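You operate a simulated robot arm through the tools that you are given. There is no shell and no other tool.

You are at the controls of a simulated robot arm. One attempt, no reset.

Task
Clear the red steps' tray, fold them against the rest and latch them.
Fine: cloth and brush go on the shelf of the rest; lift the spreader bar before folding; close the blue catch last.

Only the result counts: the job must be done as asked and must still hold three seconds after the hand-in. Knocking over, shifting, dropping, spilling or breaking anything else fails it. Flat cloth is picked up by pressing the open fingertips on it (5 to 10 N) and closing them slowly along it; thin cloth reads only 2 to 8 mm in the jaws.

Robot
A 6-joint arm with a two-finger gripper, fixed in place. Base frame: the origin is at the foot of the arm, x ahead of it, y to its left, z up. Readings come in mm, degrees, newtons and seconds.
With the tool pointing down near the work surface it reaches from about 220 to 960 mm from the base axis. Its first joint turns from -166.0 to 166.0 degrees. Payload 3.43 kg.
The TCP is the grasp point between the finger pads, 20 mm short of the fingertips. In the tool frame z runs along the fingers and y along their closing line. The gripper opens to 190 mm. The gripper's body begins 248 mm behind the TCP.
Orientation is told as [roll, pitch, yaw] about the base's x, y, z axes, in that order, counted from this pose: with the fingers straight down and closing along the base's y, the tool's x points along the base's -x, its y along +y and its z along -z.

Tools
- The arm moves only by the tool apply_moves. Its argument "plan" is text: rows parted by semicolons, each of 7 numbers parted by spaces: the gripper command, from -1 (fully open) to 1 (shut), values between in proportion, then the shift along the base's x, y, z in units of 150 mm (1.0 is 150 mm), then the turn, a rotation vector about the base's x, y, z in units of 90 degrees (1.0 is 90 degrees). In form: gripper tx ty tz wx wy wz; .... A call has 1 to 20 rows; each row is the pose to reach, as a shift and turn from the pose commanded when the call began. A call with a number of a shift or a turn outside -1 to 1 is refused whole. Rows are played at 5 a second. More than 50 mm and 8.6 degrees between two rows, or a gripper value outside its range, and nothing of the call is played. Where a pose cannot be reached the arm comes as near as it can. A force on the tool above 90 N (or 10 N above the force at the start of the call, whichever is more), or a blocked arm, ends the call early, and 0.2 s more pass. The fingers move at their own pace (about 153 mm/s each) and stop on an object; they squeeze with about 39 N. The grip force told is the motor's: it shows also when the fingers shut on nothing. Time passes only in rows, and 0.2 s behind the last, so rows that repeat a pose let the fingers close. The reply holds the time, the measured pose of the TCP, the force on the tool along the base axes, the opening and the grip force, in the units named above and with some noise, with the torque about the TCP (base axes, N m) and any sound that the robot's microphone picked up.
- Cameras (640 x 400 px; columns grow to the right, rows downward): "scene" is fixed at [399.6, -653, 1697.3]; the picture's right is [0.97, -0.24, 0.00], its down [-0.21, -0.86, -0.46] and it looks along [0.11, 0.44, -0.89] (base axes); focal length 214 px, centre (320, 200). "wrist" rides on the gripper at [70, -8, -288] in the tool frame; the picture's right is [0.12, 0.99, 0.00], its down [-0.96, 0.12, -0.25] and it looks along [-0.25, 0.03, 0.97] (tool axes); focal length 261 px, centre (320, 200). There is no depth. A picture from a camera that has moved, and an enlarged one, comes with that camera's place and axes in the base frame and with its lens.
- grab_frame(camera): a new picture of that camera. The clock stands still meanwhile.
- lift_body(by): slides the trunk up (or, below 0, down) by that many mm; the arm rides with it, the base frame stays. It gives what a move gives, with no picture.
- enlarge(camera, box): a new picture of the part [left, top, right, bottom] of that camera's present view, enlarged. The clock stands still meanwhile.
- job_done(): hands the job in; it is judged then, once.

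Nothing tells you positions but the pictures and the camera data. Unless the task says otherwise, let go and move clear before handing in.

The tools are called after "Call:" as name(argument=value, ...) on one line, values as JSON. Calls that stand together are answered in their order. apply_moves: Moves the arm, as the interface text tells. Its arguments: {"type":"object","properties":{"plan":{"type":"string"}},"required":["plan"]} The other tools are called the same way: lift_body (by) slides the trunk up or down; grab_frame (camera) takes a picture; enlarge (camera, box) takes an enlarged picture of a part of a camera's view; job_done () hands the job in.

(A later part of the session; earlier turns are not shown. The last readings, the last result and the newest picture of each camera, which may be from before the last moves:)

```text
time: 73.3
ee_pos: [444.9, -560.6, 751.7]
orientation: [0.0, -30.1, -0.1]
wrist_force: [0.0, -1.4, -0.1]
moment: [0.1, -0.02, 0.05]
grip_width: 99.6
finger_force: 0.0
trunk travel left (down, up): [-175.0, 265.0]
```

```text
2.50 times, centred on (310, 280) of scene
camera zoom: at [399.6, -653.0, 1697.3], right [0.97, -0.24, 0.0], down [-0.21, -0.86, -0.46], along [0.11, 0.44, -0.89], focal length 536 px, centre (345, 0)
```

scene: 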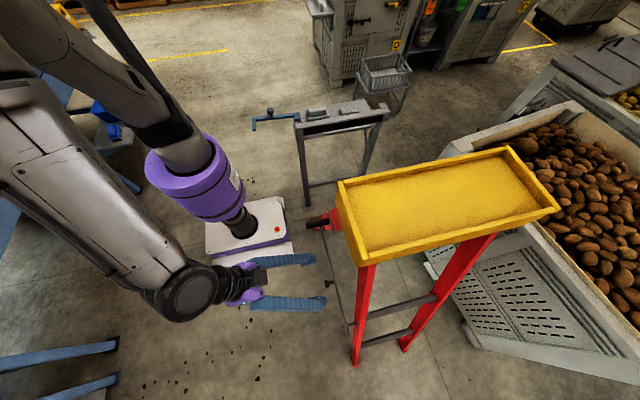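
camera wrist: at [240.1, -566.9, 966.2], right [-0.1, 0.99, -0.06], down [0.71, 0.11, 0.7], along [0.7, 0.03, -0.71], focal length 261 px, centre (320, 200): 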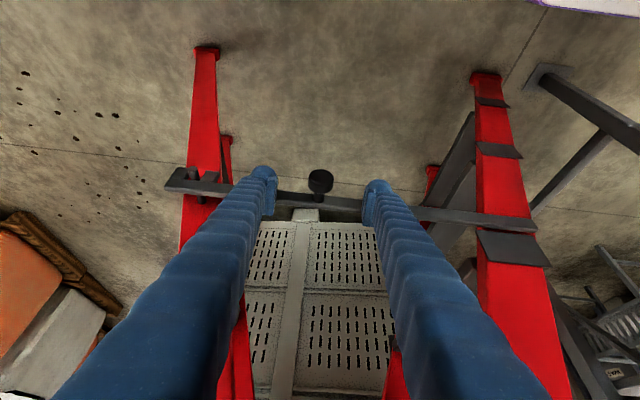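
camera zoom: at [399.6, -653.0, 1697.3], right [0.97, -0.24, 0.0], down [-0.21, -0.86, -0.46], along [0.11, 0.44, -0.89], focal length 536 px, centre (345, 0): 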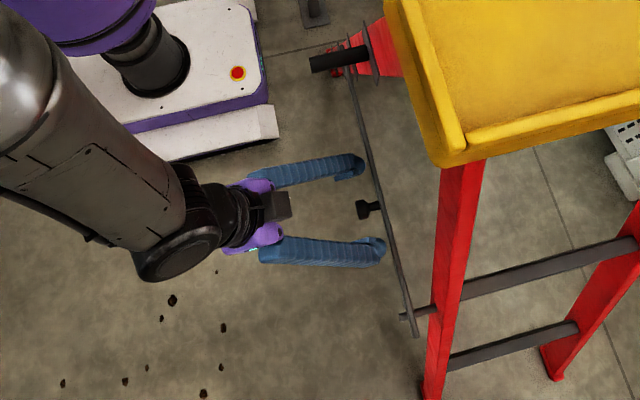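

Call:
apply_moves(plan="-0.05 0.01 0 -0.1 0 0 0; -0.05 0.02 0 -0.2 0 0 0; -0.05 0.02 0 -0.23 0 0 0; -0.05 0.02 0 -0.23 0 0 0")

Call:
grab_frame(camera="wrist")

Call:
enlarge(camera="scene", box=[270, 220, 370, 300])

```text
time: 74.3
ee_pos: [449.2, -560.5, 717.3]
orientation: [0.0, -30.2, -0.1]
wrist_force: [0.0, -0.7, -0.3]
moment: [0.01, 0.05, 0.01]
grip_width: 99.8
finger_force: 0.0
trunk travel left (down, up): [-175.0, 265.0]
```

```text
taken
camera wrist: at [244.5, -566.9, 932.4], right [-0.1, 0.99, -0.06], down [0.71, 0.11, 0.7], along [0.7, 0.03, -0.71], focal length 261 px, centre (320, 200)
```

wrist: 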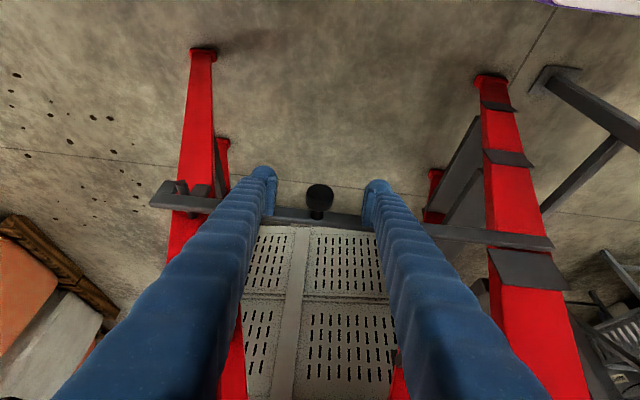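

```text
5.00 times, centred on (320, 260) of scene
camera zoom: at [399.6, -653.0, 1697.3], right [0.97, -0.24, 0.0], down [-0.21, -0.86, -0.46], along [0.11, 0.44, -0.89], focal length 1072 px, centre (320, -100)
```

zoom: 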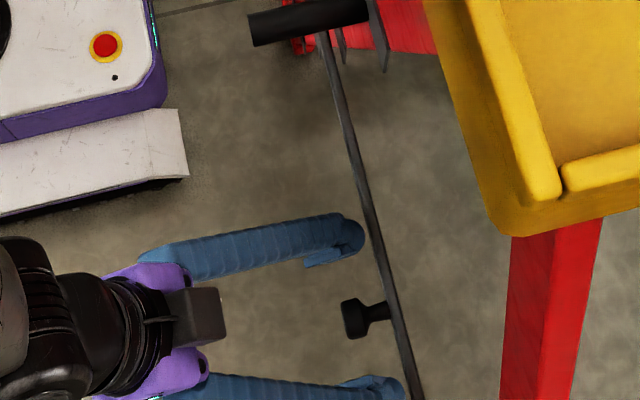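

The knob lies right at the grasp point. I close on it.

Call:
apply_moves(plan="0.3 0.02 0.01 -0.02 0 0 0; 0.5 0.02 0.01 -0.02 0 0 0; 0.65 0.02 0.01 -0.02 0 0 0; 0.8 0.02 0.01 -0.02 0 0 0; 0.8 0.02 0.01 -0.02 0 0 0")

Call:
grab_frame(camera="wrist")

```text
time: 75.5
ee_pos: [454.3, -560.5, 715.6]
orientation: [0.0, -30.3, -0.2]
wrist_force: [1.6, -14.5, -1.2]
moment: [-0.02, 0.05, -0.1]
grip_width: 28.3
finger_force: 45.7
trunk travel left (down, up): [-175.0, 265.0]
```

```text
taken
camera wrist: at [248.1, -566.6, 928.8], right [-0.1, 0.99, -0.06], down [0.71, 0.11, 0.7], along [0.7, 0.03, -0.71], focal length 261 px, centre (320, 200)
```

wrist: 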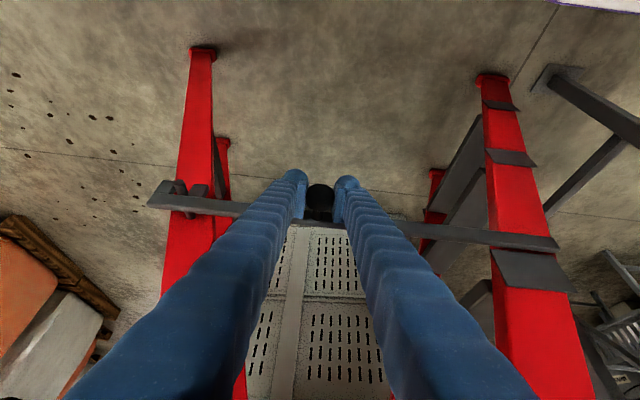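

The knob is gripped at 28 mm. I lift it along the bar's arc about its pivot, first 10°.

Call:
apply_moves(plan="0.8 0 -0.01 0.03 0 0 0; 0.8 0 -0.005 0.09 0 0 0; 0.8 0 0 0.173 0 0 0; 0.8 0 0.01 0.26 0 0 0; 0.8 0 0.025 0.345 0 0 0")

Call:
grab_frame(camera="wrist")

Call:
enlarge(camera="scene", box=[270, 200, 430, 370])

```text
time: 76.7
ee_pos: [452.8, -554.6, 765.6]
orientation: [0.1, -30.3, -0.1]
wrist_force: [6.3, -5.7, 0.4]
moment: [0.38, -0.05, 0.12]
grip_width: 27.6
finger_force: 45.0
trunk travel left (down, up): [-175.0, 265.0]
```

```text
taken
camera wrist: at [248.0, -562.4, 980.3], right [-0.1, 0.99, -0.06], down [0.71, 0.11, 0.7], along [0.7, 0.03, -0.71], focal length 261 px, centre (320, 200)
```

wrist: 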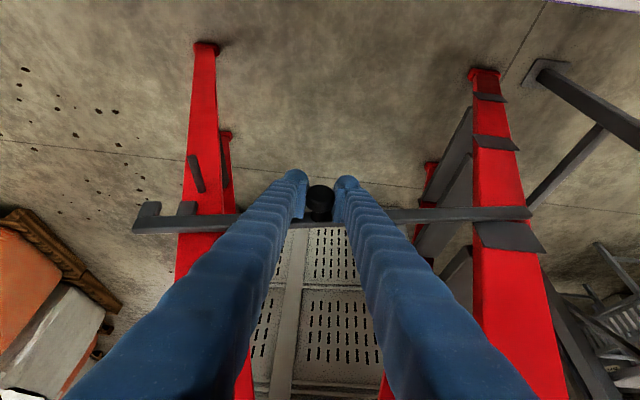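

```text
2.35 times, centred on (350, 285) of scene
camera zoom: at [399.6, -653.0, 1697.3], right [0.97, -0.24, 0.0], down [-0.21, -0.86, -0.46], along [0.11, 0.44, -0.89], focal length 505 px, centre (249, 0)
```

zoom: 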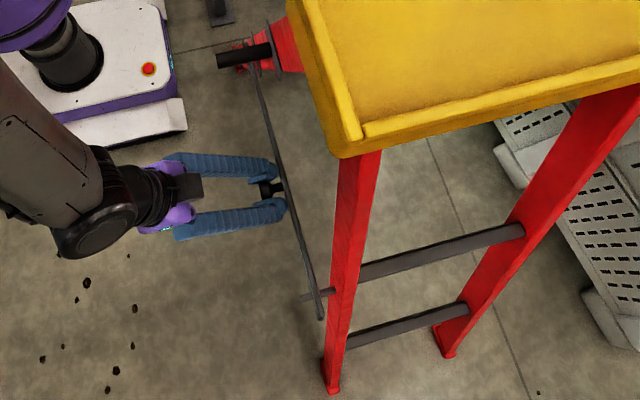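

The teeth are clear of the pin. I keep lifting along the arc to about 40°.

Call:
apply_moves(plan="0.8 0 0.038 0.169 0 0 0; 0.8 0 0.09 0.335 0 0 0; 0.8 0 0.156 0.495 0 0 0; 0.8 0 0.236 0.649 0 0 0; 0.8 0 0.329 0.795 0 0 0; 0.8 0 0.435 0.932 0 0 0; 0.8 0 0.435 0.932 0 0 0")

Call:
grab_frame(camera="wrist")

Call:
enlarge(camera="scene", box=[270, 180, 430, 350])

```text
time: 78.3
ee_pos: [454.5, -485.3, 904.6]
orientation: [0.3, -30.0, -0.1]
wrist_force: [-6.7, 35.7, -34.9]
moment: [-0.38, 0.2, 0.08]
grip_width: 27.9
finger_force: 45.3
trunk travel left (down, up): [-175.0, 265.0]
```

```text
taken
camera wrist: at [248.9, -493.5, 1119.7], right [-0.1, 0.99, -0.06], down [0.71, 0.11, 0.7], along [0.7, 0.03, -0.72], focal length 261 px, centre (320, 200)
```

wrist: 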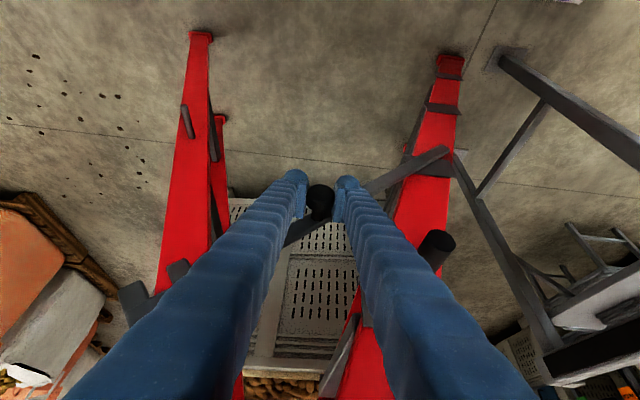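

```text
2.35 times, centred on (350, 265) of scene
camera zoom: at [399.6, -653.0, 1697.3], right [0.97, -0.24, 0.0], down [-0.21, -0.86, -0.46], along [0.11, 0.44, -0.89], focal length 505 px, centre (249, 47)
```

zoom: 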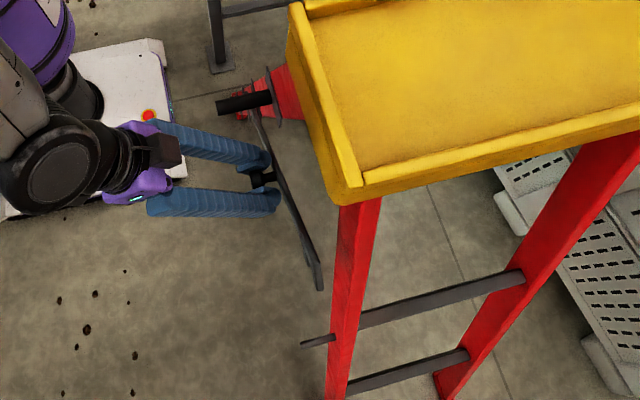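

The radial force shows my arc is a few mm too wide. I ease inward toward the pivot and read again.

Call:
apply_moves(plan="0.8 0 0.02 -0.018 0 0 0; 0.8 0 0.02 -0.018 0 0 0")

```text
time: 78.9
ee_pos: [454.1, -486.1, 905.6]
orientation: [0.0, -30.1, 0.0]
wrist_force: [-8.9, 21.9, -21.4]
moment: [0.01, 0.43, 0.05]
grip_width: 28.0
finger_force: 45.1
trunk travel left (down, up): [-175.0, 265.0]
```

Call:
apply_moves(plan="0.8 0 0.03 -0.025 0 0 0; 0.8 0 0.03 -0.025 0 0 0")

```text
time: 79.5
ee_pos: [453.5, -487.0, 902.1]
orientation: [-0.4, -30.3, -0.2]
wrist_force: [-4.8, -16.3, 14.0]
moment: [0.02, 0.48, -0.09]
grip_width: 27.9
finger_force: 44.9
trunk travel left (down, up): [-175.0, 265.0]
```

Call:
apply_moves(plan="0.8 0 -0.012 0.01 0 0 0; 0.8 0 -0.012 0.01 0 0 0")

Call:
apply_moves(plan="0.8 0 -0.022 -0.027 0 0 0; 0.8 0 -0.045 -0.053 0 0 0; 0.8 0 -0.045 -0.053 0 0 0")

```text
time: 80.1
ee_pos: [454.2, -486.6, 902.6]
orientation: [-0.2, -30.2, -0.2]
wrist_force: [2.8, -27.3, 23.9]
moment: [-0.02, -0.21, -0.11]
grip_width: 27.5
finger_force: 44.5
trunk travel left (down, up): [-175.0, 265.0]
```

```text
time: 80.9
ee_pos: [453.6, -494.1, 894.3]
orientation: [-0.1, -30.1, -0.3]
wrist_force: [4.4, -35.0, 28.1]
moment: [0.03, -0.1, -0.11]
grip_width: 27.7
finger_force: 45.4
trunk travel left (down, up): [-175.0, 265.0]
```

Call:
grab_frame(camera="scene")

Call:
grab_frame(camera="wrist")

```text
taken
```

scene: 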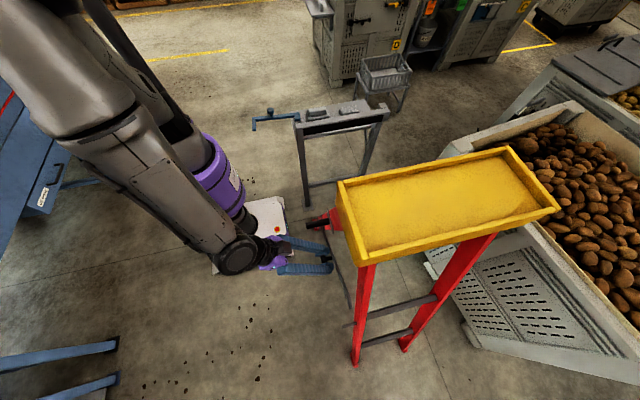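

```text
taken
camera wrist: at [248.1, -500.2, 1107.5], right [-0.1, 0.99, -0.06], down [0.71, 0.11, 0.7], along [0.7, 0.03, -0.71], focal length 261 px, centre (320, 200)
```

wrist: 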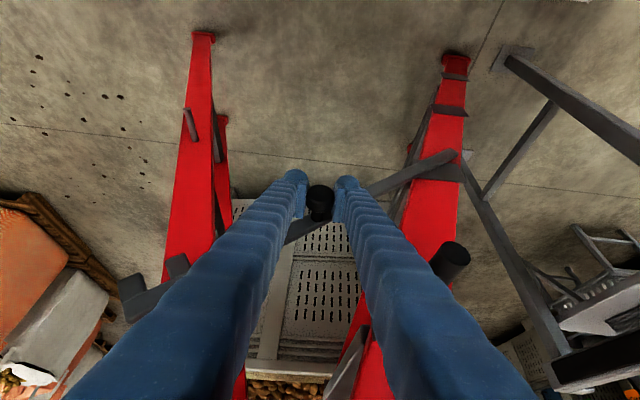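

The frame hasn't moved. I open the jaws just a few millimetres to see whether the lifted bar stays up by itself.

Call:
apply_moves(plan="0.66 0 0 0 0 0 0; 0.6 0 0 0 0 0 0; 0.6 0 0 0 0 0 0")

Call:
grab_frame(camera="wrist")

```text
time: 81.7
ee_pos: [453.9, -491.1, 892.2]
orientation: [0.1, -30.2, -0.1]
wrist_force: [0.6, -0.7, -0.4]
moment: [0.01, -0.01, 0.04]
grip_width: 38.7
finger_force: 0.7
trunk travel left (down, up): [-175.0, 265.0]
```

```text
taken
camera wrist: at [248.6, -497.4, 1106.7], right [-0.1, 0.99, -0.06], down [0.71, 0.11, 0.7], along [0.7, 0.03, -0.71], focal length 261 px, centre (320, 200)
```

wrist: 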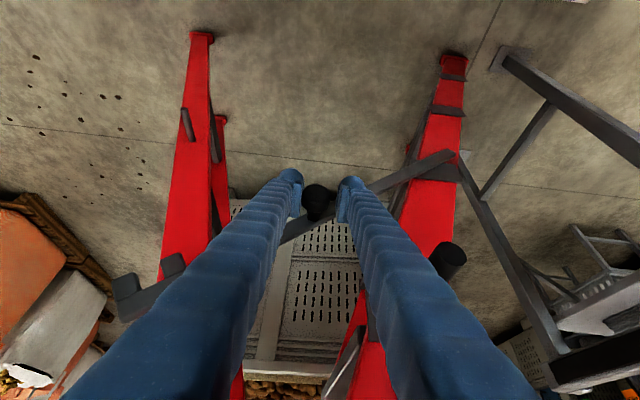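

Call:
apply_moves(plan="0.55 0 0 0 0 0 0; 0.5 0 0 0 0 0 0; 0.5 0 0 0 0 0 0; 0.5 0 0 0 0 0 0")

Call:
grab_frame(camera="wrist")

```text
time: 82.7
ee_pos: [455.0, -490.8, 893.5]
orientation: [0.1, -30.1, 0.0]
wrist_force: [-0.8, -1.2, 0.2]
moment: [0.01, -0.02, 0.01]
grip_width: 48.1
finger_force: 0.4
trunk travel left (down, up): [-175.0, 265.0]
```

```text
taken
camera wrist: at [248.8, -497.7, 1107.0], right [-0.1, 0.99, -0.06], down [0.71, 0.11, 0.7], along [0.7, 0.03, -0.71], focal length 261 px, centre (320, 200)
```

wrist: 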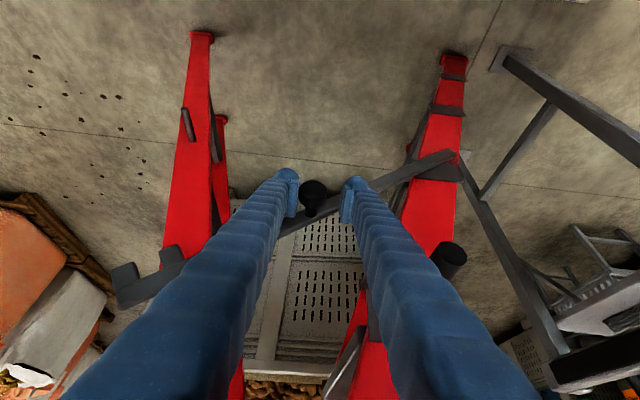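

Call:
apply_moves(plan="0.4 0 0 0 0 0 0; 0.3 0 0 0 0 0 0; 0.3 0 0 0 0 0 0; 0.3 0 0 0 0 0 0")

Call:
enlarge(camera="wrist", box=[240, 140, 400, 260])

```text
time: 83.7
ee_pos: [454.2, -491.3, 892.7]
orientation: [0.0, -30.1, -0.1]
wrist_force: [-0.2, -2.5, -0.4]
moment: [-0.02, 0.01, 0.02]
grip_width: 67.4
finger_force: 1.1
trunk travel left (down, up): [-175.0, 265.0]
```

```text
3.33 times, centred on (320, 200) of wrist
camera zoom: at [248.7, -497.8, 1107.0], right [-0.1, 0.99, -0.06], down [0.71, 0.11, 0.7], along [0.7, 0.03, -0.71], focal length 869 px, centre (320, 200)
```

zoom: 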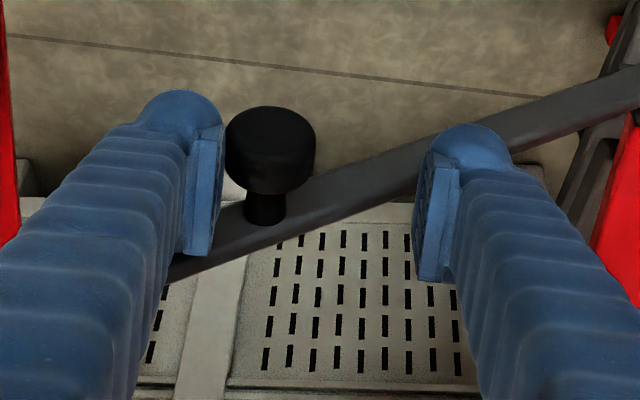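

The bar would fall back, and it now leans on the near finger, so it doesn't stay up alone. My plan is to re-grip the knob, keep the bar just lifted, push the frame a little through the bar so the teeth pass the pin, then lower it.

Call:
apply_moves(plan="0.4 0 0 0 0 0 0; 0.55 0 0 0 0 0 0; 0.7 0 0 0 0 0 0; 0.8 0 0 0 0 0 0; 0.8 0 0 0 0 0 0")

Call:
enlarge(camera="wrist", box=[240, 140, 400, 260])

```text
time: 84.9
ee_pos: [453.8, -491.3, 892.8]
orientation: [0.0, -30.2, -0.1]
wrist_force: [-0.6, -0.5, 0.3]
moment: [0.06, -0.16, 0.07]
grip_width: 27.4
finger_force: 45.7
trunk travel left (down, up): [-175.0, 265.0]
```

```text
3.33 times, centred on (320, 200) of wrist
camera zoom: at [248.4, -497.4, 1106.6], right [-0.1, 0.99, -0.06], down [0.71, 0.11, 0.7], along [0.7, 0.03, -0.71], focal length 869 px, centre (320, 200)
```

zoom: 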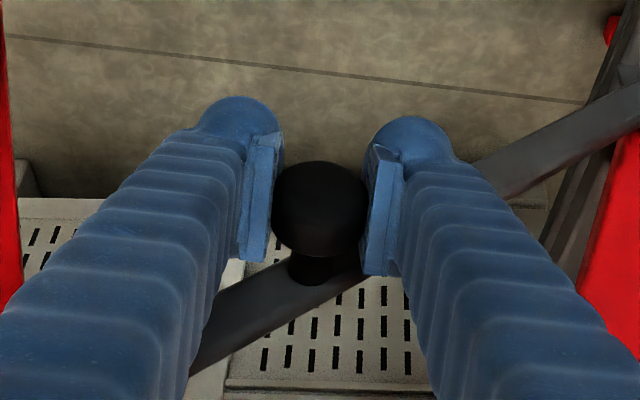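

The knob is gripped without strain; fitting both points puts the pivot near (y -276, z 704), radius 287. I lower the bar along that arc to about 12°, still above the pin.

Call:
apply_moves(plan="0.8 0 -0.113 -0.134 0 0 0; 0.8 0 -0.205 -0.273 0 0 0; 0.8 0 -0.285 -0.42 0 0 0; 0.8 0 -0.351 -0.573 0 0 0; 0.8 0 -0.404 -0.731 0 0 0; 0.8 0 -0.436 -0.861 0 0 0; 0.8 0 -0.436 -0.861 0 0 0")

Call:
grab_frame(camera="wrist")

```text
time: 86.5
ee_pos: [454.2, -555.3, 765.6]
orientation: [0.0, -30.1, -0.1]
wrist_force: [0.5, 14.7, -4.8]
moment: [-0.08, 0.06, 0.08]
grip_width: 27.5
finger_force: 45.5
trunk travel left (down, up): [-175.0, 265.0]
```

```text
taken
camera wrist: at [248.5, -562.6, 979.1], right [-0.1, 0.99, -0.06], down [0.71, 0.11, 0.7], along [0.7, 0.03, -0.71], focal length 261 px, centre (320, 200)
```

wrist: 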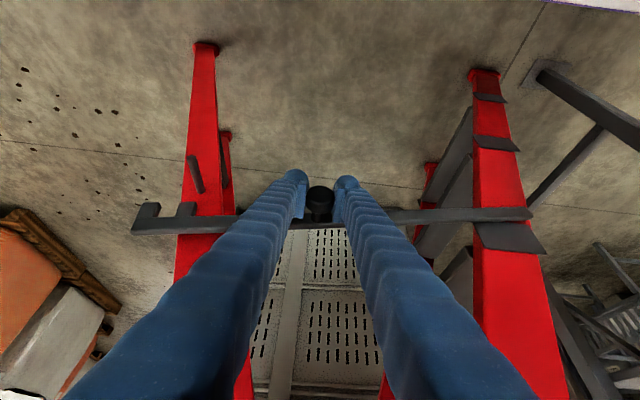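

Now I push gently in +y (and slightly up, as the pivot would travel) by 10 mm to see how the frame responds.

Call:
apply_moves(plan="0.8 0 0.02 0.007 0 0 0; 0.8 0 0.045 0.016 0 0 0; 0.8 0 0.067 0.025 0 0 0; 0.8 0 0.067 0.025 0 0 0")

Call:
grab_frame(camera="wrist")

```text
time: 87.5
ee_pos: [454.8, -546.2, 769.1]
orientation: [0.1, -30.2, -0.2]
wrist_force: [1.2, -30.6, 4.9]
moment: [0.27, -0.86, -0.21]
grip_width: 27.4
finger_force: 45.2
trunk travel left (down, up): [-175.0, 265.0]
```

```text
taken
camera wrist: at [248.0, -554.5, 982.8], right [-0.1, 0.99, -0.06], down [0.71, 0.11, 0.7], along [0.7, 0.03, -0.71], focal length 261 px, centre (320, 200)
```

wrist: 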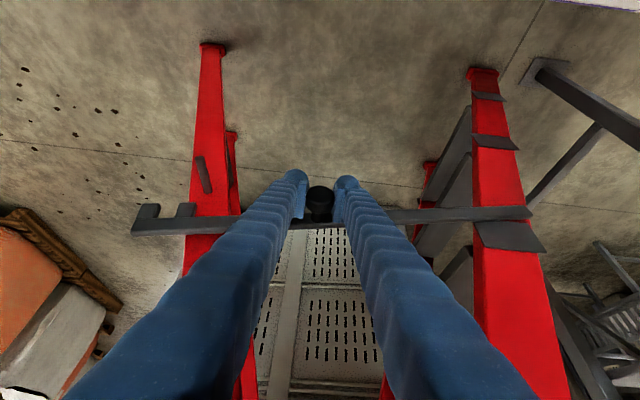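

The pin and rear legs move inward with the push: the front frame pivots at its foot and the rear legs fold with it. Force is about 30 N. I push on another 35 mm.

Call:
apply_moves(plan="0.8 0 0.04 0.014 0 0 0; 0.8 0 0.08 0.028 0 0 0; 0.8 0 0.12 0.042 0 0 0; 0.8 0 0.16 0.056 0 0 0; 0.8 0 0.2 0.07 0 0 0; 0.8 0 0.23 0.08 0 0 0; 0.8 0 0.23 0.08 0 0 0")

Call:
grab_frame(camera="wrist")

Call:
grab_frame(camera="scene")

```text
time: 89.1
ee_pos: [453.5, -511.3, 779.3]
orientation: [0.0, -30.1, -0.1]
wrist_force: [0.9, 0.3, -0.1]
moment: [-0.04, -0.02, -0.04]
grip_width: 18.8
finger_force: 0.1
trunk travel left (down, up): [-175.0, 265.0]
```

```text
taken
camera wrist: at [248.3, -518.1, 994.0], right [-0.1, 0.99, -0.06], down [0.71, 0.11, 0.7], along [0.7, 0.03, -0.71], focal length 261 px, centre (320, 200)
```

wrist: 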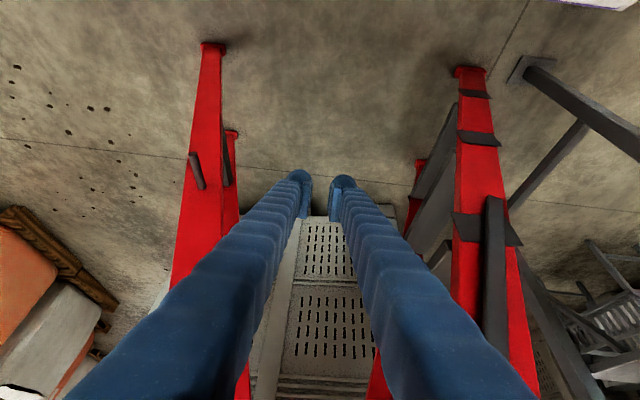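

```text
taken
```

scene: 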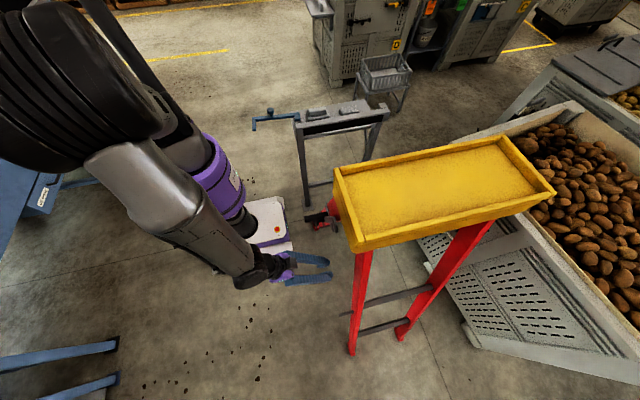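

The knob slipped from the jaws and the bar seems to have swung up beside the front rail, while the frame folded part-way and stays. I look closely.

Call:
enlarge(camera="wrist", box=[390, 50, 590, 400])

Call:
enlarge(camera="scene", box=[270, 160, 470, 360])

Call:
enlarge(camera="scene", box=[290, 180, 380, 260])

```text
1.14 times, centred on (490, 225) of wrist
camera zoom: at [248.3, -518.1, 994.0], right [-0.1, 0.99, -0.06], down [0.71, 0.11, 0.7], along [0.7, 0.03, -0.71], focal length 298 px, centre (126, 171)
```

zoom: 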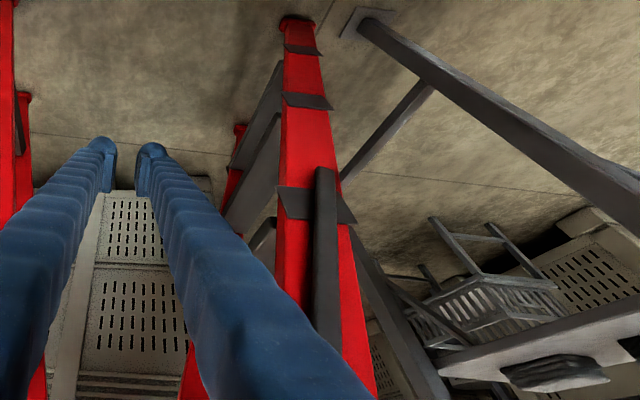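

```text
2.00 times, centred on (370, 260) of scene
camera zoom: at [399.6, -653.0, 1697.3], right [0.97, -0.24, 0.0], down [-0.21, -0.86, -0.46], along [0.11, 0.44, -0.89], focal length 429 px, centre (220, 80)
```

zoom: 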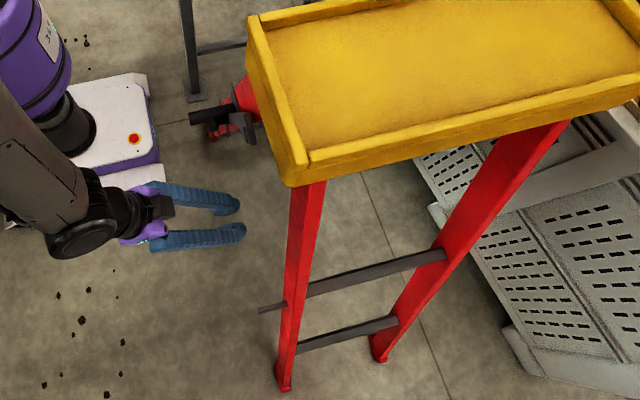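

```text
5.00 times, centred on (335, 220) of scene
camera zoom: at [399.6, -653.0, 1697.3], right [0.97, -0.24, 0.0], down [-0.21, -0.86, -0.46], along [0.11, 0.44, -0.89], focal length 1072 px, centre (245, 100)
```

zoom: 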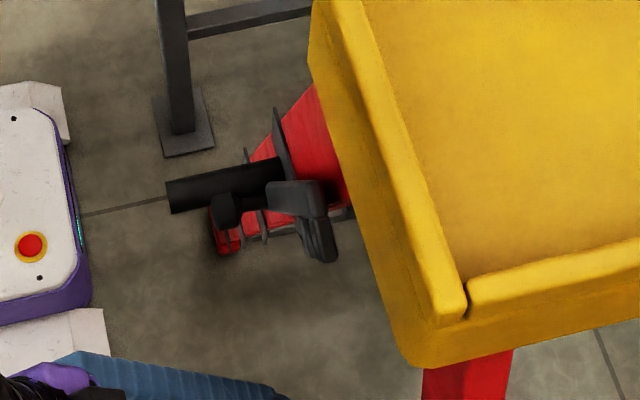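

The bar may still be swinging in this snapshot. I let a moment pass without moving and look again.

Call:
apply_moves(plan="0.8 0 0 0 0 0 0; 0.8 0 0 0 0 0 0; 0.8 0 0 0 0 0 0")

Call:
enlarge(camera="scene", box=[270, 160, 470, 360])

Call:
grab_frame(camera="wrist")

```text
time: 89.9
ee_pos: [454.0, -511.8, 780.6]
orientation: [0.0, -30.2, -0.1]
wrist_force: [0.5, -0.7, 0.0]
moment: [0.04, -0.02, -0.01]
grip_width: 19.1
finger_force: 0.1
trunk travel left (down, up): [-175.0, 265.0]
```

```text
2.00 times, centred on (370, 260) of scene
camera zoom: at [399.6, -653.0, 1697.3], right [0.97, -0.24, 0.0], down [-0.21, -0.86, -0.46], along [0.11, 0.44, -0.89], focal length 429 px, centre (220, 80)
```

zoom: 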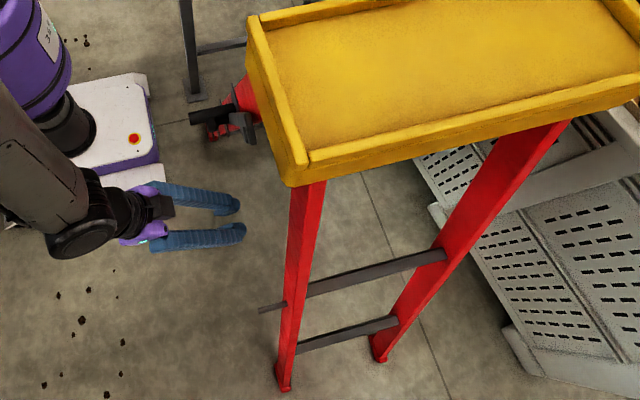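

```text
taken
camera wrist: at [248.4, -518.2, 993.9], right [-0.1, 0.99, -0.06], down [0.71, 0.11, 0.7], along [0.7, 0.03, -0.71], focal length 261 px, centre (320, 200)
```

wrist: 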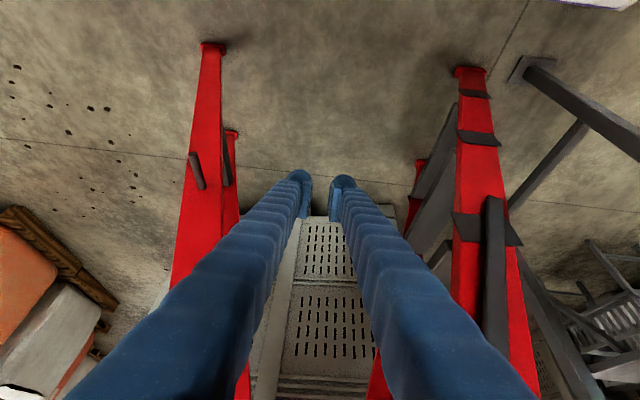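

The bar rests upright beside the handle and stays there, clear of the pin, and the frame holds its position. Next I back away, raise the trunk for room and turn the tool upright to take the handle.

Call:
apply_moves(plan="0.8 -0.25 0 0 0 0 0; 0.8 -0.5 0 0 0 0 0; 0.6 -0.75 0 0 0 0 0; 0.4 -0.9 0 0 0 0 0")

Call:
lift_body(by=200)

Call:
apply_moves(plan="0.2 0 0.02 0.15 0 0.09 0; 0.2 0 0.04 0.3 0 0.18 0; 0.2 0.1 0.06 0.45 0 0.27 0; 0.2 0.2 0.1 0.6 0 0.335 0; 0.2 0.2 0.1 0.8 0 0.335 0")

Call:
grab_frame(camera="wrist")

Call:
grab_frame(camera="scene")

```text
time: 90.9
ee_pos: [317.1, -513.3, 779.3]
orientation: [-0.1, -30.3, -0.2]
wrist_force: [0.3, 0.0, 0.0]
moment: [-0.05, -0.05, 0.01]
grip_width: 57.0
finger_force: 0.0
trunk travel left (down, up): [-175.0, 265.0]
```

```text
time: 93.0
ee_pos: [319.3, -512.8, 977.8]
orientation: [0.0, -30.2, -0.2]
wrist_force: [0.5, -0.3, -0.4]
moment: [-0.01, 0.01, 0.0]
grip_width: 57.1
finger_force: 0.0
trunk travel left (down, up): [-375.0, 65.0]
```

```text
time: 94.2
ee_pos: [347.3, -497.5, 1099.7]
orientation: [-0.1, 0.0, 0.0]
wrist_force: [-0.2, 0.4, 0.3]
moment: [0.0, -0.09, -0.02]
grip_width: 75.8
finger_force: 0.1
trunk travel left (down, up): [-375.0, 65.0]
```

```text
taken
camera wrist: at [276.8, -505.2, 1388.6], right [-0.12, 0.99, 0.0], down [0.96, 0.12, 0.25], along [0.25, 0.03, -0.97], focal length 261 px, centre (320, 200)
```

wrist: 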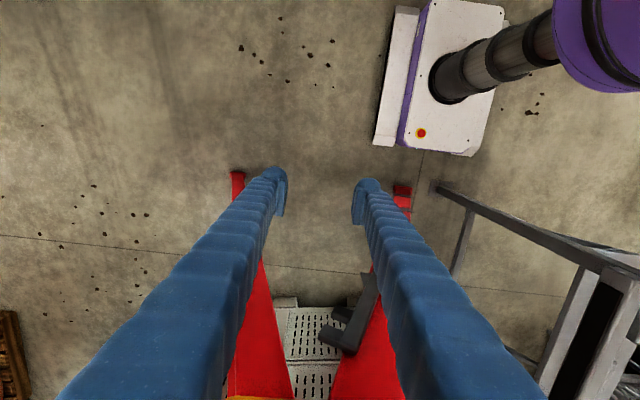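

```text
taken
```

scene: 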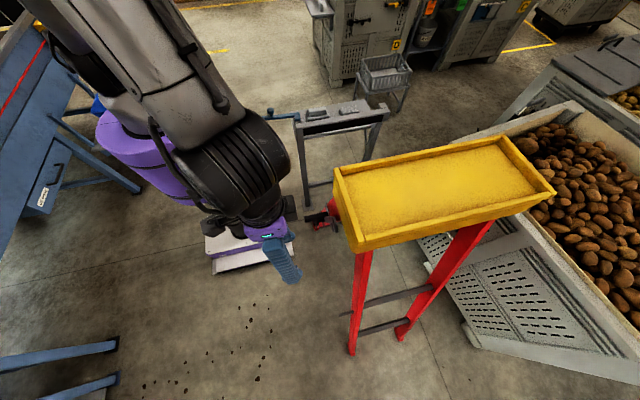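

Call:
apply_moves(plan="0.2 0 0.25 0 0 0 0; 0.2 0 0.5 0 0 0 0; 0.2 0 0.75 0 0 0 0; 0.2 0 0.9 0 0 0 0")

Call:
enlarge(camera="wrist", box=[220, 160, 420, 400])

Call:
enlarge(camera="scene", box=[280, 170, 380, 250])

```text
time: 95.2
ee_pos: [350.1, -361.8, 1098.9]
orientation: [-0.1, 0.0, -0.1]
wrist_force: [0.4, 0.4, 0.8]
moment: [-0.08, 0.03, -0.02]
grip_width: 75.9
finger_force: 0.0
trunk travel left (down, up): [-375.0, 65.0]
```

```text
1.67 times, centred on (320, 280) of wrist
camera zoom: at [279.0, -368.0, 1387.6], right [-0.12, 0.99, 0.0], down [0.96, 0.11, 0.25], along [0.25, 0.03, -0.97], focal length 434 px, centre (320, 67)
```

zoom: 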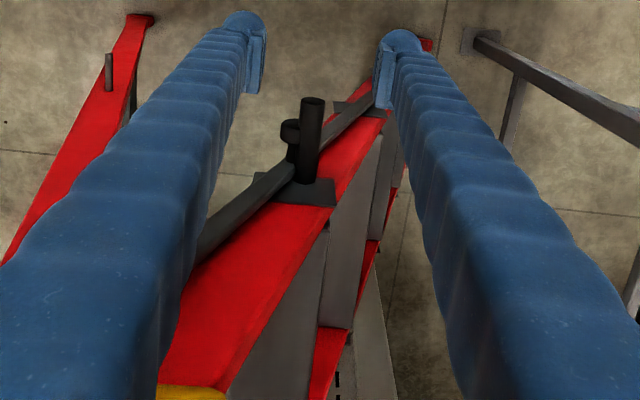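

```text
5.00 times, centred on (330, 210) of scene
camera zoom: at [399.6, -653.0, 1697.3], right [0.97, -0.24, 0.0], down [-0.21, -0.86, -0.46], along [0.11, 0.44, -0.89], focal length 1072 px, centre (270, 150)
```

zoom: 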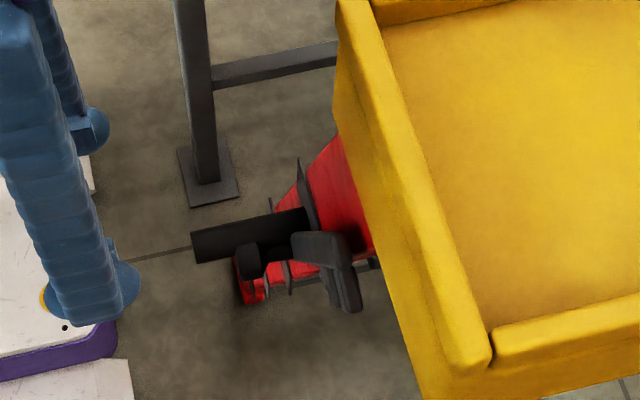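

The handle tip is at about (419, -359, 979), with the spreader's knob just behind it at x 447 and up. I'll take only the outer 25 mm of the handle, descending around it.

Call:
apply_moves(plan="0.2 0.15 0.015 0 0 0 0; 0.2 0.3 0.015 0 0 0 0; 0.2 0.47 0.015 0 0 0 0; 0.2 0.47 0.015 -0.2 0 0 0; 0.2 0.47 0.015 -0.4 0 0 0; 0.2 0.47 0.015 -0.4 0 0 0")

Call:
enlarge(camera="wrist", box=[220, 100, 420, 300])

Call:
enlarge(camera="scene", box=[280, 170, 380, 250])

```text
time: 96.6
ee_pos: [418.9, -359.2, 1038.8]
orientation: [-0.1, 0.1, -0.1]
wrist_force: [0.5, 0.7, 0.3]
moment: [-0.04, -0.03, 0.02]
grip_width: 76.0
finger_force: 0.0
trunk travel left (down, up): [-375.0, 65.0]
```

```text
2.00 times, centred on (320, 200) of wrist
camera zoom: at [347.6, -366.2, 1327.5], right [-0.12, 0.99, 0.0], down [0.96, 0.11, 0.25], along [0.25, 0.03, -0.97], focal length 521 px, centre (320, 200)
```

zoom: 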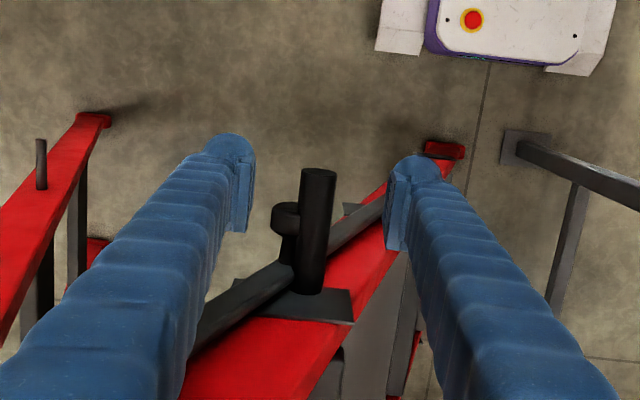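

```text
5.00 times, centred on (330, 210) of scene
camera zoom: at [399.6, -653.0, 1697.3], right [0.97, -0.24, 0.0], down [-0.21, -0.86, -0.46], along [0.11, 0.44, -0.89], focal length 1072 px, centre (270, 150)
```

zoom: 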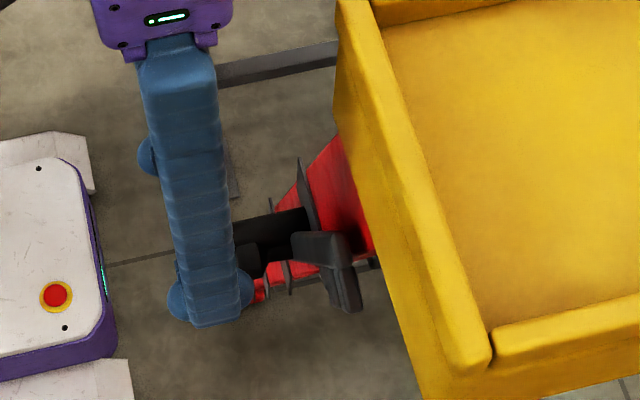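

Call:
apply_moves(plan="0.2 0.02 0 -0.2 0 0 0; 0.2 0.02 0 -0.4 0 0 0; 0.2 0.02 0 -0.4 0 0 0")

Call:
enlarge(camera="wrist", box=[220, 100, 420, 300])

Call:
enlarge(camera="scene", box=[280, 170, 380, 250])

```text
time: 97.4
ee_pos: [422.3, -359.9, 977.4]
orientation: [0.0, 0.0, -0.1]
wrist_force: [-0.5, -0.8, -0.3]
moment: [0.01, -0.05, -0.01]
grip_width: 76.1
finger_force: 0.2
trunk travel left (down, up): [-375.0, 65.0]
```

```text
2.00 times, centred on (320, 200) of wrist
camera zoom: at [351.5, -367.3, 1266.9], right [-0.12, 0.99, 0.0], down [0.96, 0.11, 0.25], along [0.25, 0.03, -0.97], focal length 521 px, centre (320, 200)
```

zoom: 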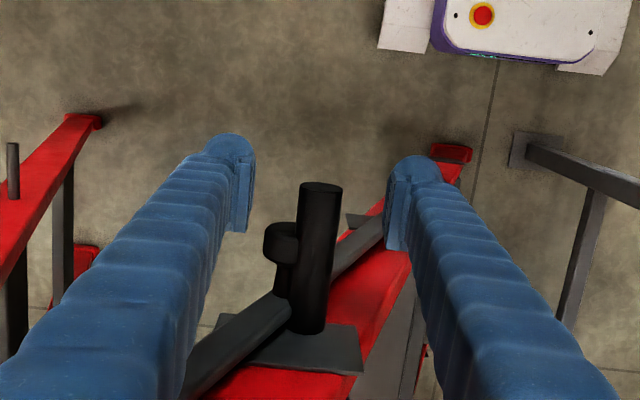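

```text
5.00 times, centred on (330, 210) of scene
camera zoom: at [399.6, -653.0, 1697.3], right [0.97, -0.24, 0.0], down [-0.21, -0.86, -0.46], along [0.11, 0.44, -0.89], focal length 1072 px, centre (270, 150)
```

zoom: 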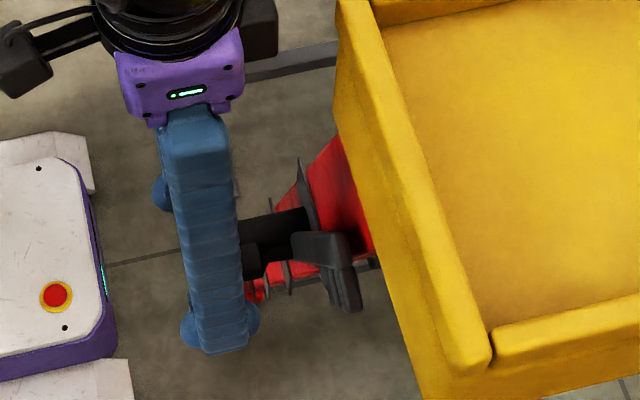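

The handle lies centred between the jaws. I close on it.

Call:
apply_moves(plan="0.4 0 0.005 0 0 0 0; 0.6 0 0.005 0 0 0 0; 0.75 0 0.005 0 0 0 0; 0.85 0 0.005 0 0 0 0; 0.85 0 0.005 0 0 0 0")

Call:
enlarge(camera="wrist", box=[220, 100, 420, 300])

```text
time: 98.6
ee_pos: [419.4, -359.9, 979.1]
orientation: [0.0, 0.2, -0.2]
wrist_force: [-22.5, -12.1, -7.8]
moment: [0.19, 0.26, -0.59]
grip_width: 21.0
finger_force: 5.8
trunk travel left (down, up): [-375.0, 65.0]
```

```text
2.00 times, centred on (320, 200) of wrist
camera zoom: at [349.9, -367.2, 1266.9], right [-0.12, 0.99, 0.0], down [0.96, 0.11, 0.25], along [0.24, 0.03, -0.97], focal length 521 px, centre (320, 200)
```

zoom: 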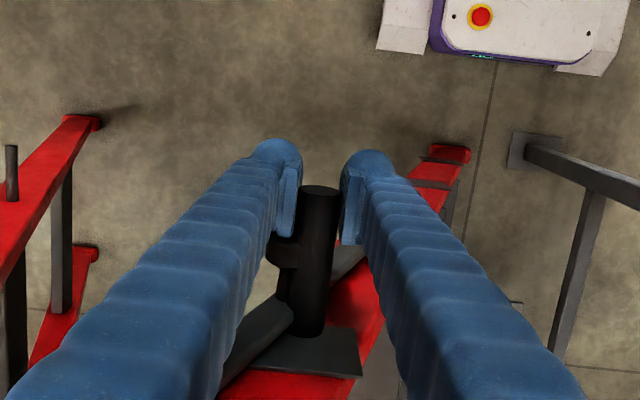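

Call:
apply_moves(plan="0.85 0 0 0 0 0 0; 0.85 0 0 0 0 0 0; 0.85 0 0 0 0 0 0")

Call:
enlarge(camera="wrist", box=[250, 130, 400, 290])

Call:
enlarge(camera="scene", box=[290, 190, 370, 250])

```text
time: 99.4
ee_pos: [420.5, -360.4, 978.7]
orientation: [0.1, 0.0, -0.2]
wrist_force: [-27.9, -12.4, -14.6]
moment: [0.25, 0.49, -0.71]
grip_width: 20.6
finger_force: 5.8
trunk travel left (down, up): [-375.0, 65.0]
```

```text
2.50 times, centred on (325, 210) of wrist
camera zoom: at [349.8, -367.3, 1266.9], right [-0.12, 0.99, 0.0], down [0.96, 0.11, 0.25], along [0.25, 0.03, -0.97], focal length 652 px, centre (308, 175)
```

zoom: 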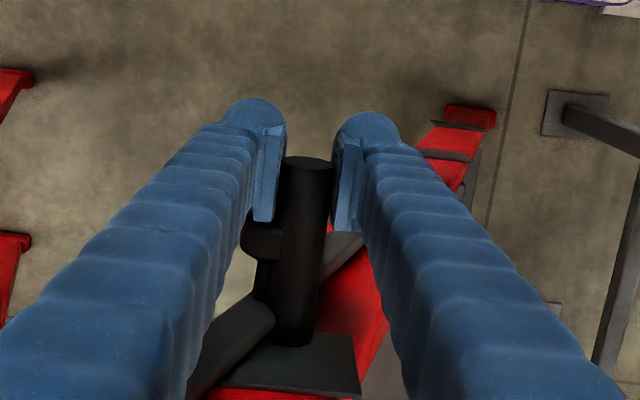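

```text
6.67 times, centred on (330, 220) of scene
camera zoom: at [399.6, -653.0, 1697.3], right [0.97, -0.24, 0.0], down [-0.21, -0.86, -0.46], along [0.11, 0.44, -0.89], focal length 1430 px, centre (253, 67)
```

zoom: 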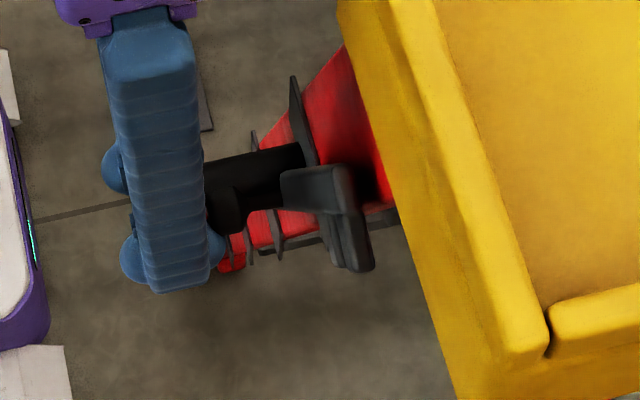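

The squeeze on the handle's end is awkward (27 N sideways). I don't need it: I'll loosen to a close cage around the handle, which lets me push it over and still hold it back past upright.

Call:
apply_moves(plan="0.7 0 0 0 0 0 0; 0.6 0 0 0 0 0 0; 0.6 0.01 0 -0.04 0 0 0; 0.6 0.01 0 -0.07 0 0 0")

Call:
enlarge(camera="wrist", box=[250, 130, 400, 290])

```text
time: 100.4
ee_pos: [423.8, -359.3, 966.9]
orientation: [-0.1, 0.0, 0.0]
wrist_force: [-3.6, -0.7, 1.7]
moment: [-0.01, -0.08, -0.08]
grip_width: 38.3
finger_force: 0.9
trunk travel left (down, up): [-375.0, 65.0]
```

```text
2.50 times, centred on (325, 210) of wrist
camera zoom: at [353.3, -366.3, 1256.0], right [-0.12, 0.99, 0.0], down [0.96, 0.11, 0.25], along [0.25, 0.03, -0.97], focal length 652 px, centre (308, 175)
```

zoom: 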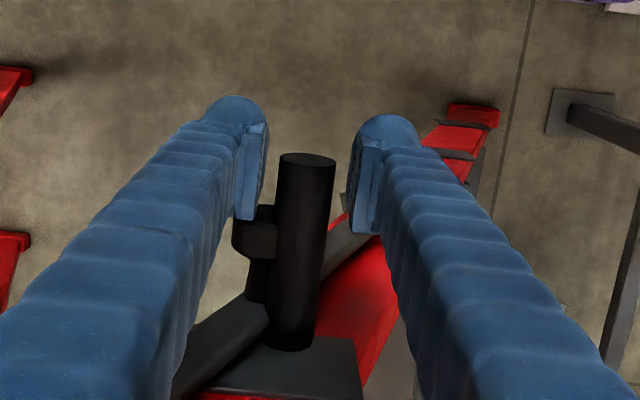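

Call:
apply_moves(plan="0.6 -0.02 0.03 0.01 0 0 0; 0.6 -0.02 0.08 0.03 0 0 0; 0.6 -0.02 0.13 0.05 0 0 0; 0.6 -0.02 0.18 0.065 0 0 0; 0.6 -0.02 0.24 0.085 0 0 0; 0.6 -0.02 0.3 0.105 0 0 0; 0.6 -0.02 0.3 0.105 0 0 0")

Call:
grab_frame(camera="scene")

Call:
grab_frame(camera="wrist")

```text
time: 102.0
ee_pos: [420.4, -315.8, 985.3]
orientation: [-0.1, 0.1, -0.1]
wrist_force: [4.0, -16.5, 2.5]
moment: [0.2, 0.04, -0.02]
grip_width: 46.9
finger_force: 7.8
trunk travel left (down, up): [-375.0, 65.0]
```

```text
taken
```

scene: 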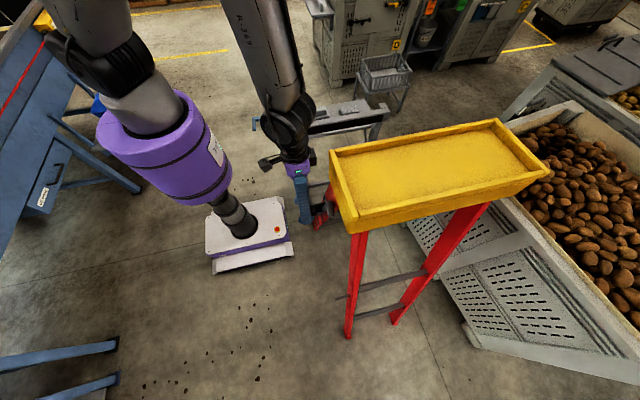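

```text
taken
camera wrist: at [349.8, -322.3, 1273.3], right [-0.12, 0.99, 0.0], down [0.96, 0.11, 0.25], along [0.25, 0.03, -0.97], focal length 261 px, centre (320, 200)
```

wrist: 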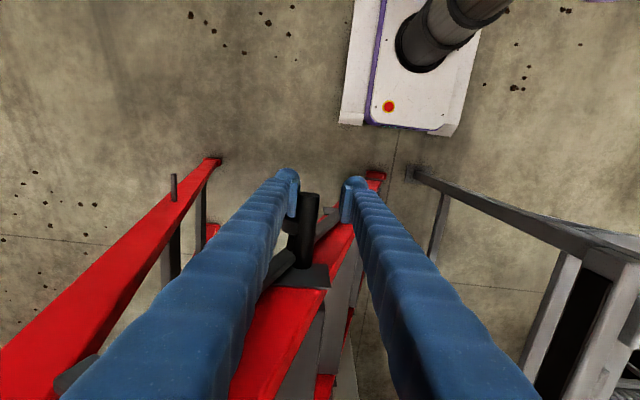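

It folds smoothly with about 16 N. I continue along the arc, slowly.

Call:
apply_moves(plan="0.65 0 0.08 0.025 0 0 0; 0.65 0 0.16 0.05 0 0 0; 0.65 0 0.24 0.073 0 0 0; 0.65 0 0.32 0.095 0 0 0; 0.65 0 0.4 0.115 0 0 0; 0.65 0 0.48 0.135 0 0 0; 0.65 0 0.56 0.153 0 0 0; 0.65 0 0.64 0.17 0 0 0; 0.65 0 0.72 0.185 0 0 0; 0.65 0 0.8 0.2 0 0 0; 0.65 0 0.88 0.212 0 0 0; 0.65 0 0.96 0.222 0 0 0")

Call:
grab_frame(camera="scene")

Call:
grab_frame(camera="wrist")

```text
time: 104.6
ee_pos: [418.9, -171.0, 1018.0]
orientation: [0.0, 0.0, 0.0]
wrist_force: [0.9, -8.2, 2.7]
moment: [0.07, 0.07, -0.01]
grip_width: 37.7
finger_force: 3.8
trunk travel left (down, up): [-375.0, 65.0]
```

```text
taken
```

scene: 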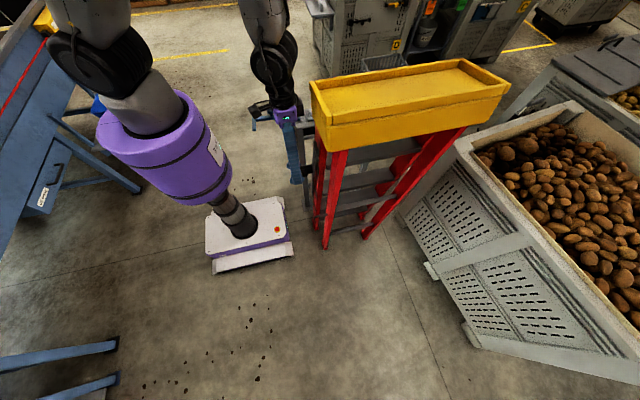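

```text
taken
camera wrist: at [349.7, -177.3, 1306.0], right [-0.12, 0.99, 0.0], down [0.96, 0.11, 0.25], along [0.24, 0.03, -0.97], focal length 261 px, centre (320, 200)
```

wrist: 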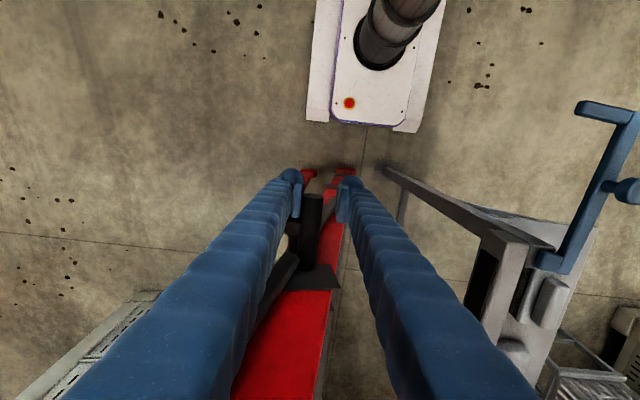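

The rear legs close in as planned. I continue, still slowly, through the next 150 mm.

Call:
apply_moves(plan="0.65 0 0.08 0.015 0 0 0; 0.65 0 0.16 0.03 0 0 0; 0.65 0 0.24 0.043 0 0 0; 0.65 0 0.32 0.056 0 0 0; 0.65 0 0.4 0.068 0 0 0; 0.65 0 0.48 0.079 0 0 0; 0.65 0 0.56 0.088 0 0 0; 0.65 0 0.64 0.097 0 0 0; 0.65 0 0.72 0.105 0 0 0; 0.65 0 0.8 0.112 0 0 0; 0.65 0 0.88 0.118 0 0 0; 0.65 0 0.96 0.122 0 0 0")

Call:
grab_frame(camera="scene")

Call:
grab_frame(camera="wrist")

```text
time: 107.2
ee_pos: [420.7, -25.9, 1036.2]
orientation: [0.0, 0.2, -0.1]
wrist_force: [-6.4, -1.6, -1.9]
moment: [0.08, 0.09, -0.14]
grip_width: 33.7
finger_force: 0.4
trunk travel left (down, up): [-375.0, 65.0]
```

```text
taken
```

scene: 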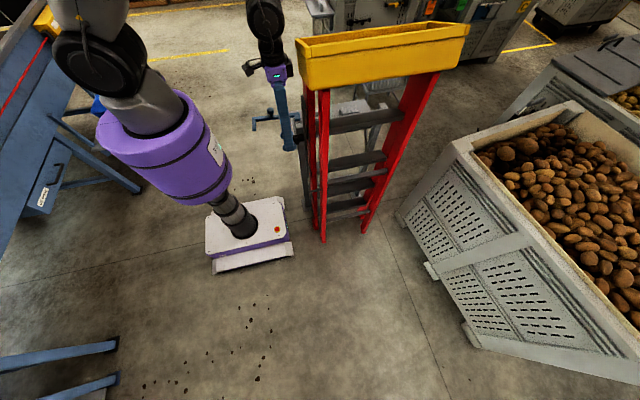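

```text
taken
camera wrist: at [350.7, -32.2, 1325.2], right [-0.12, 0.99, 0.0], down [0.96, 0.11, 0.24], along [0.24, 0.03, -0.97], focal length 261 px, centre (320, 200)
```

wrist: 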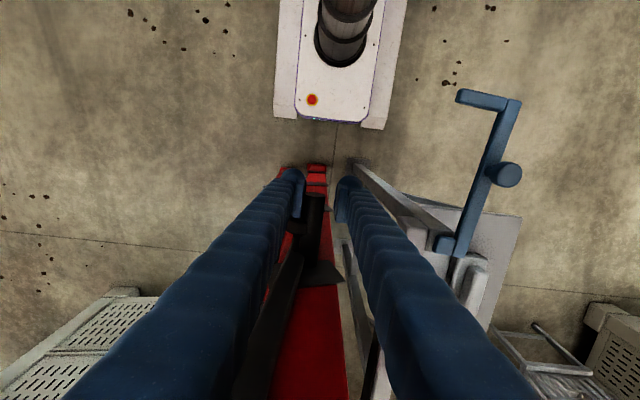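

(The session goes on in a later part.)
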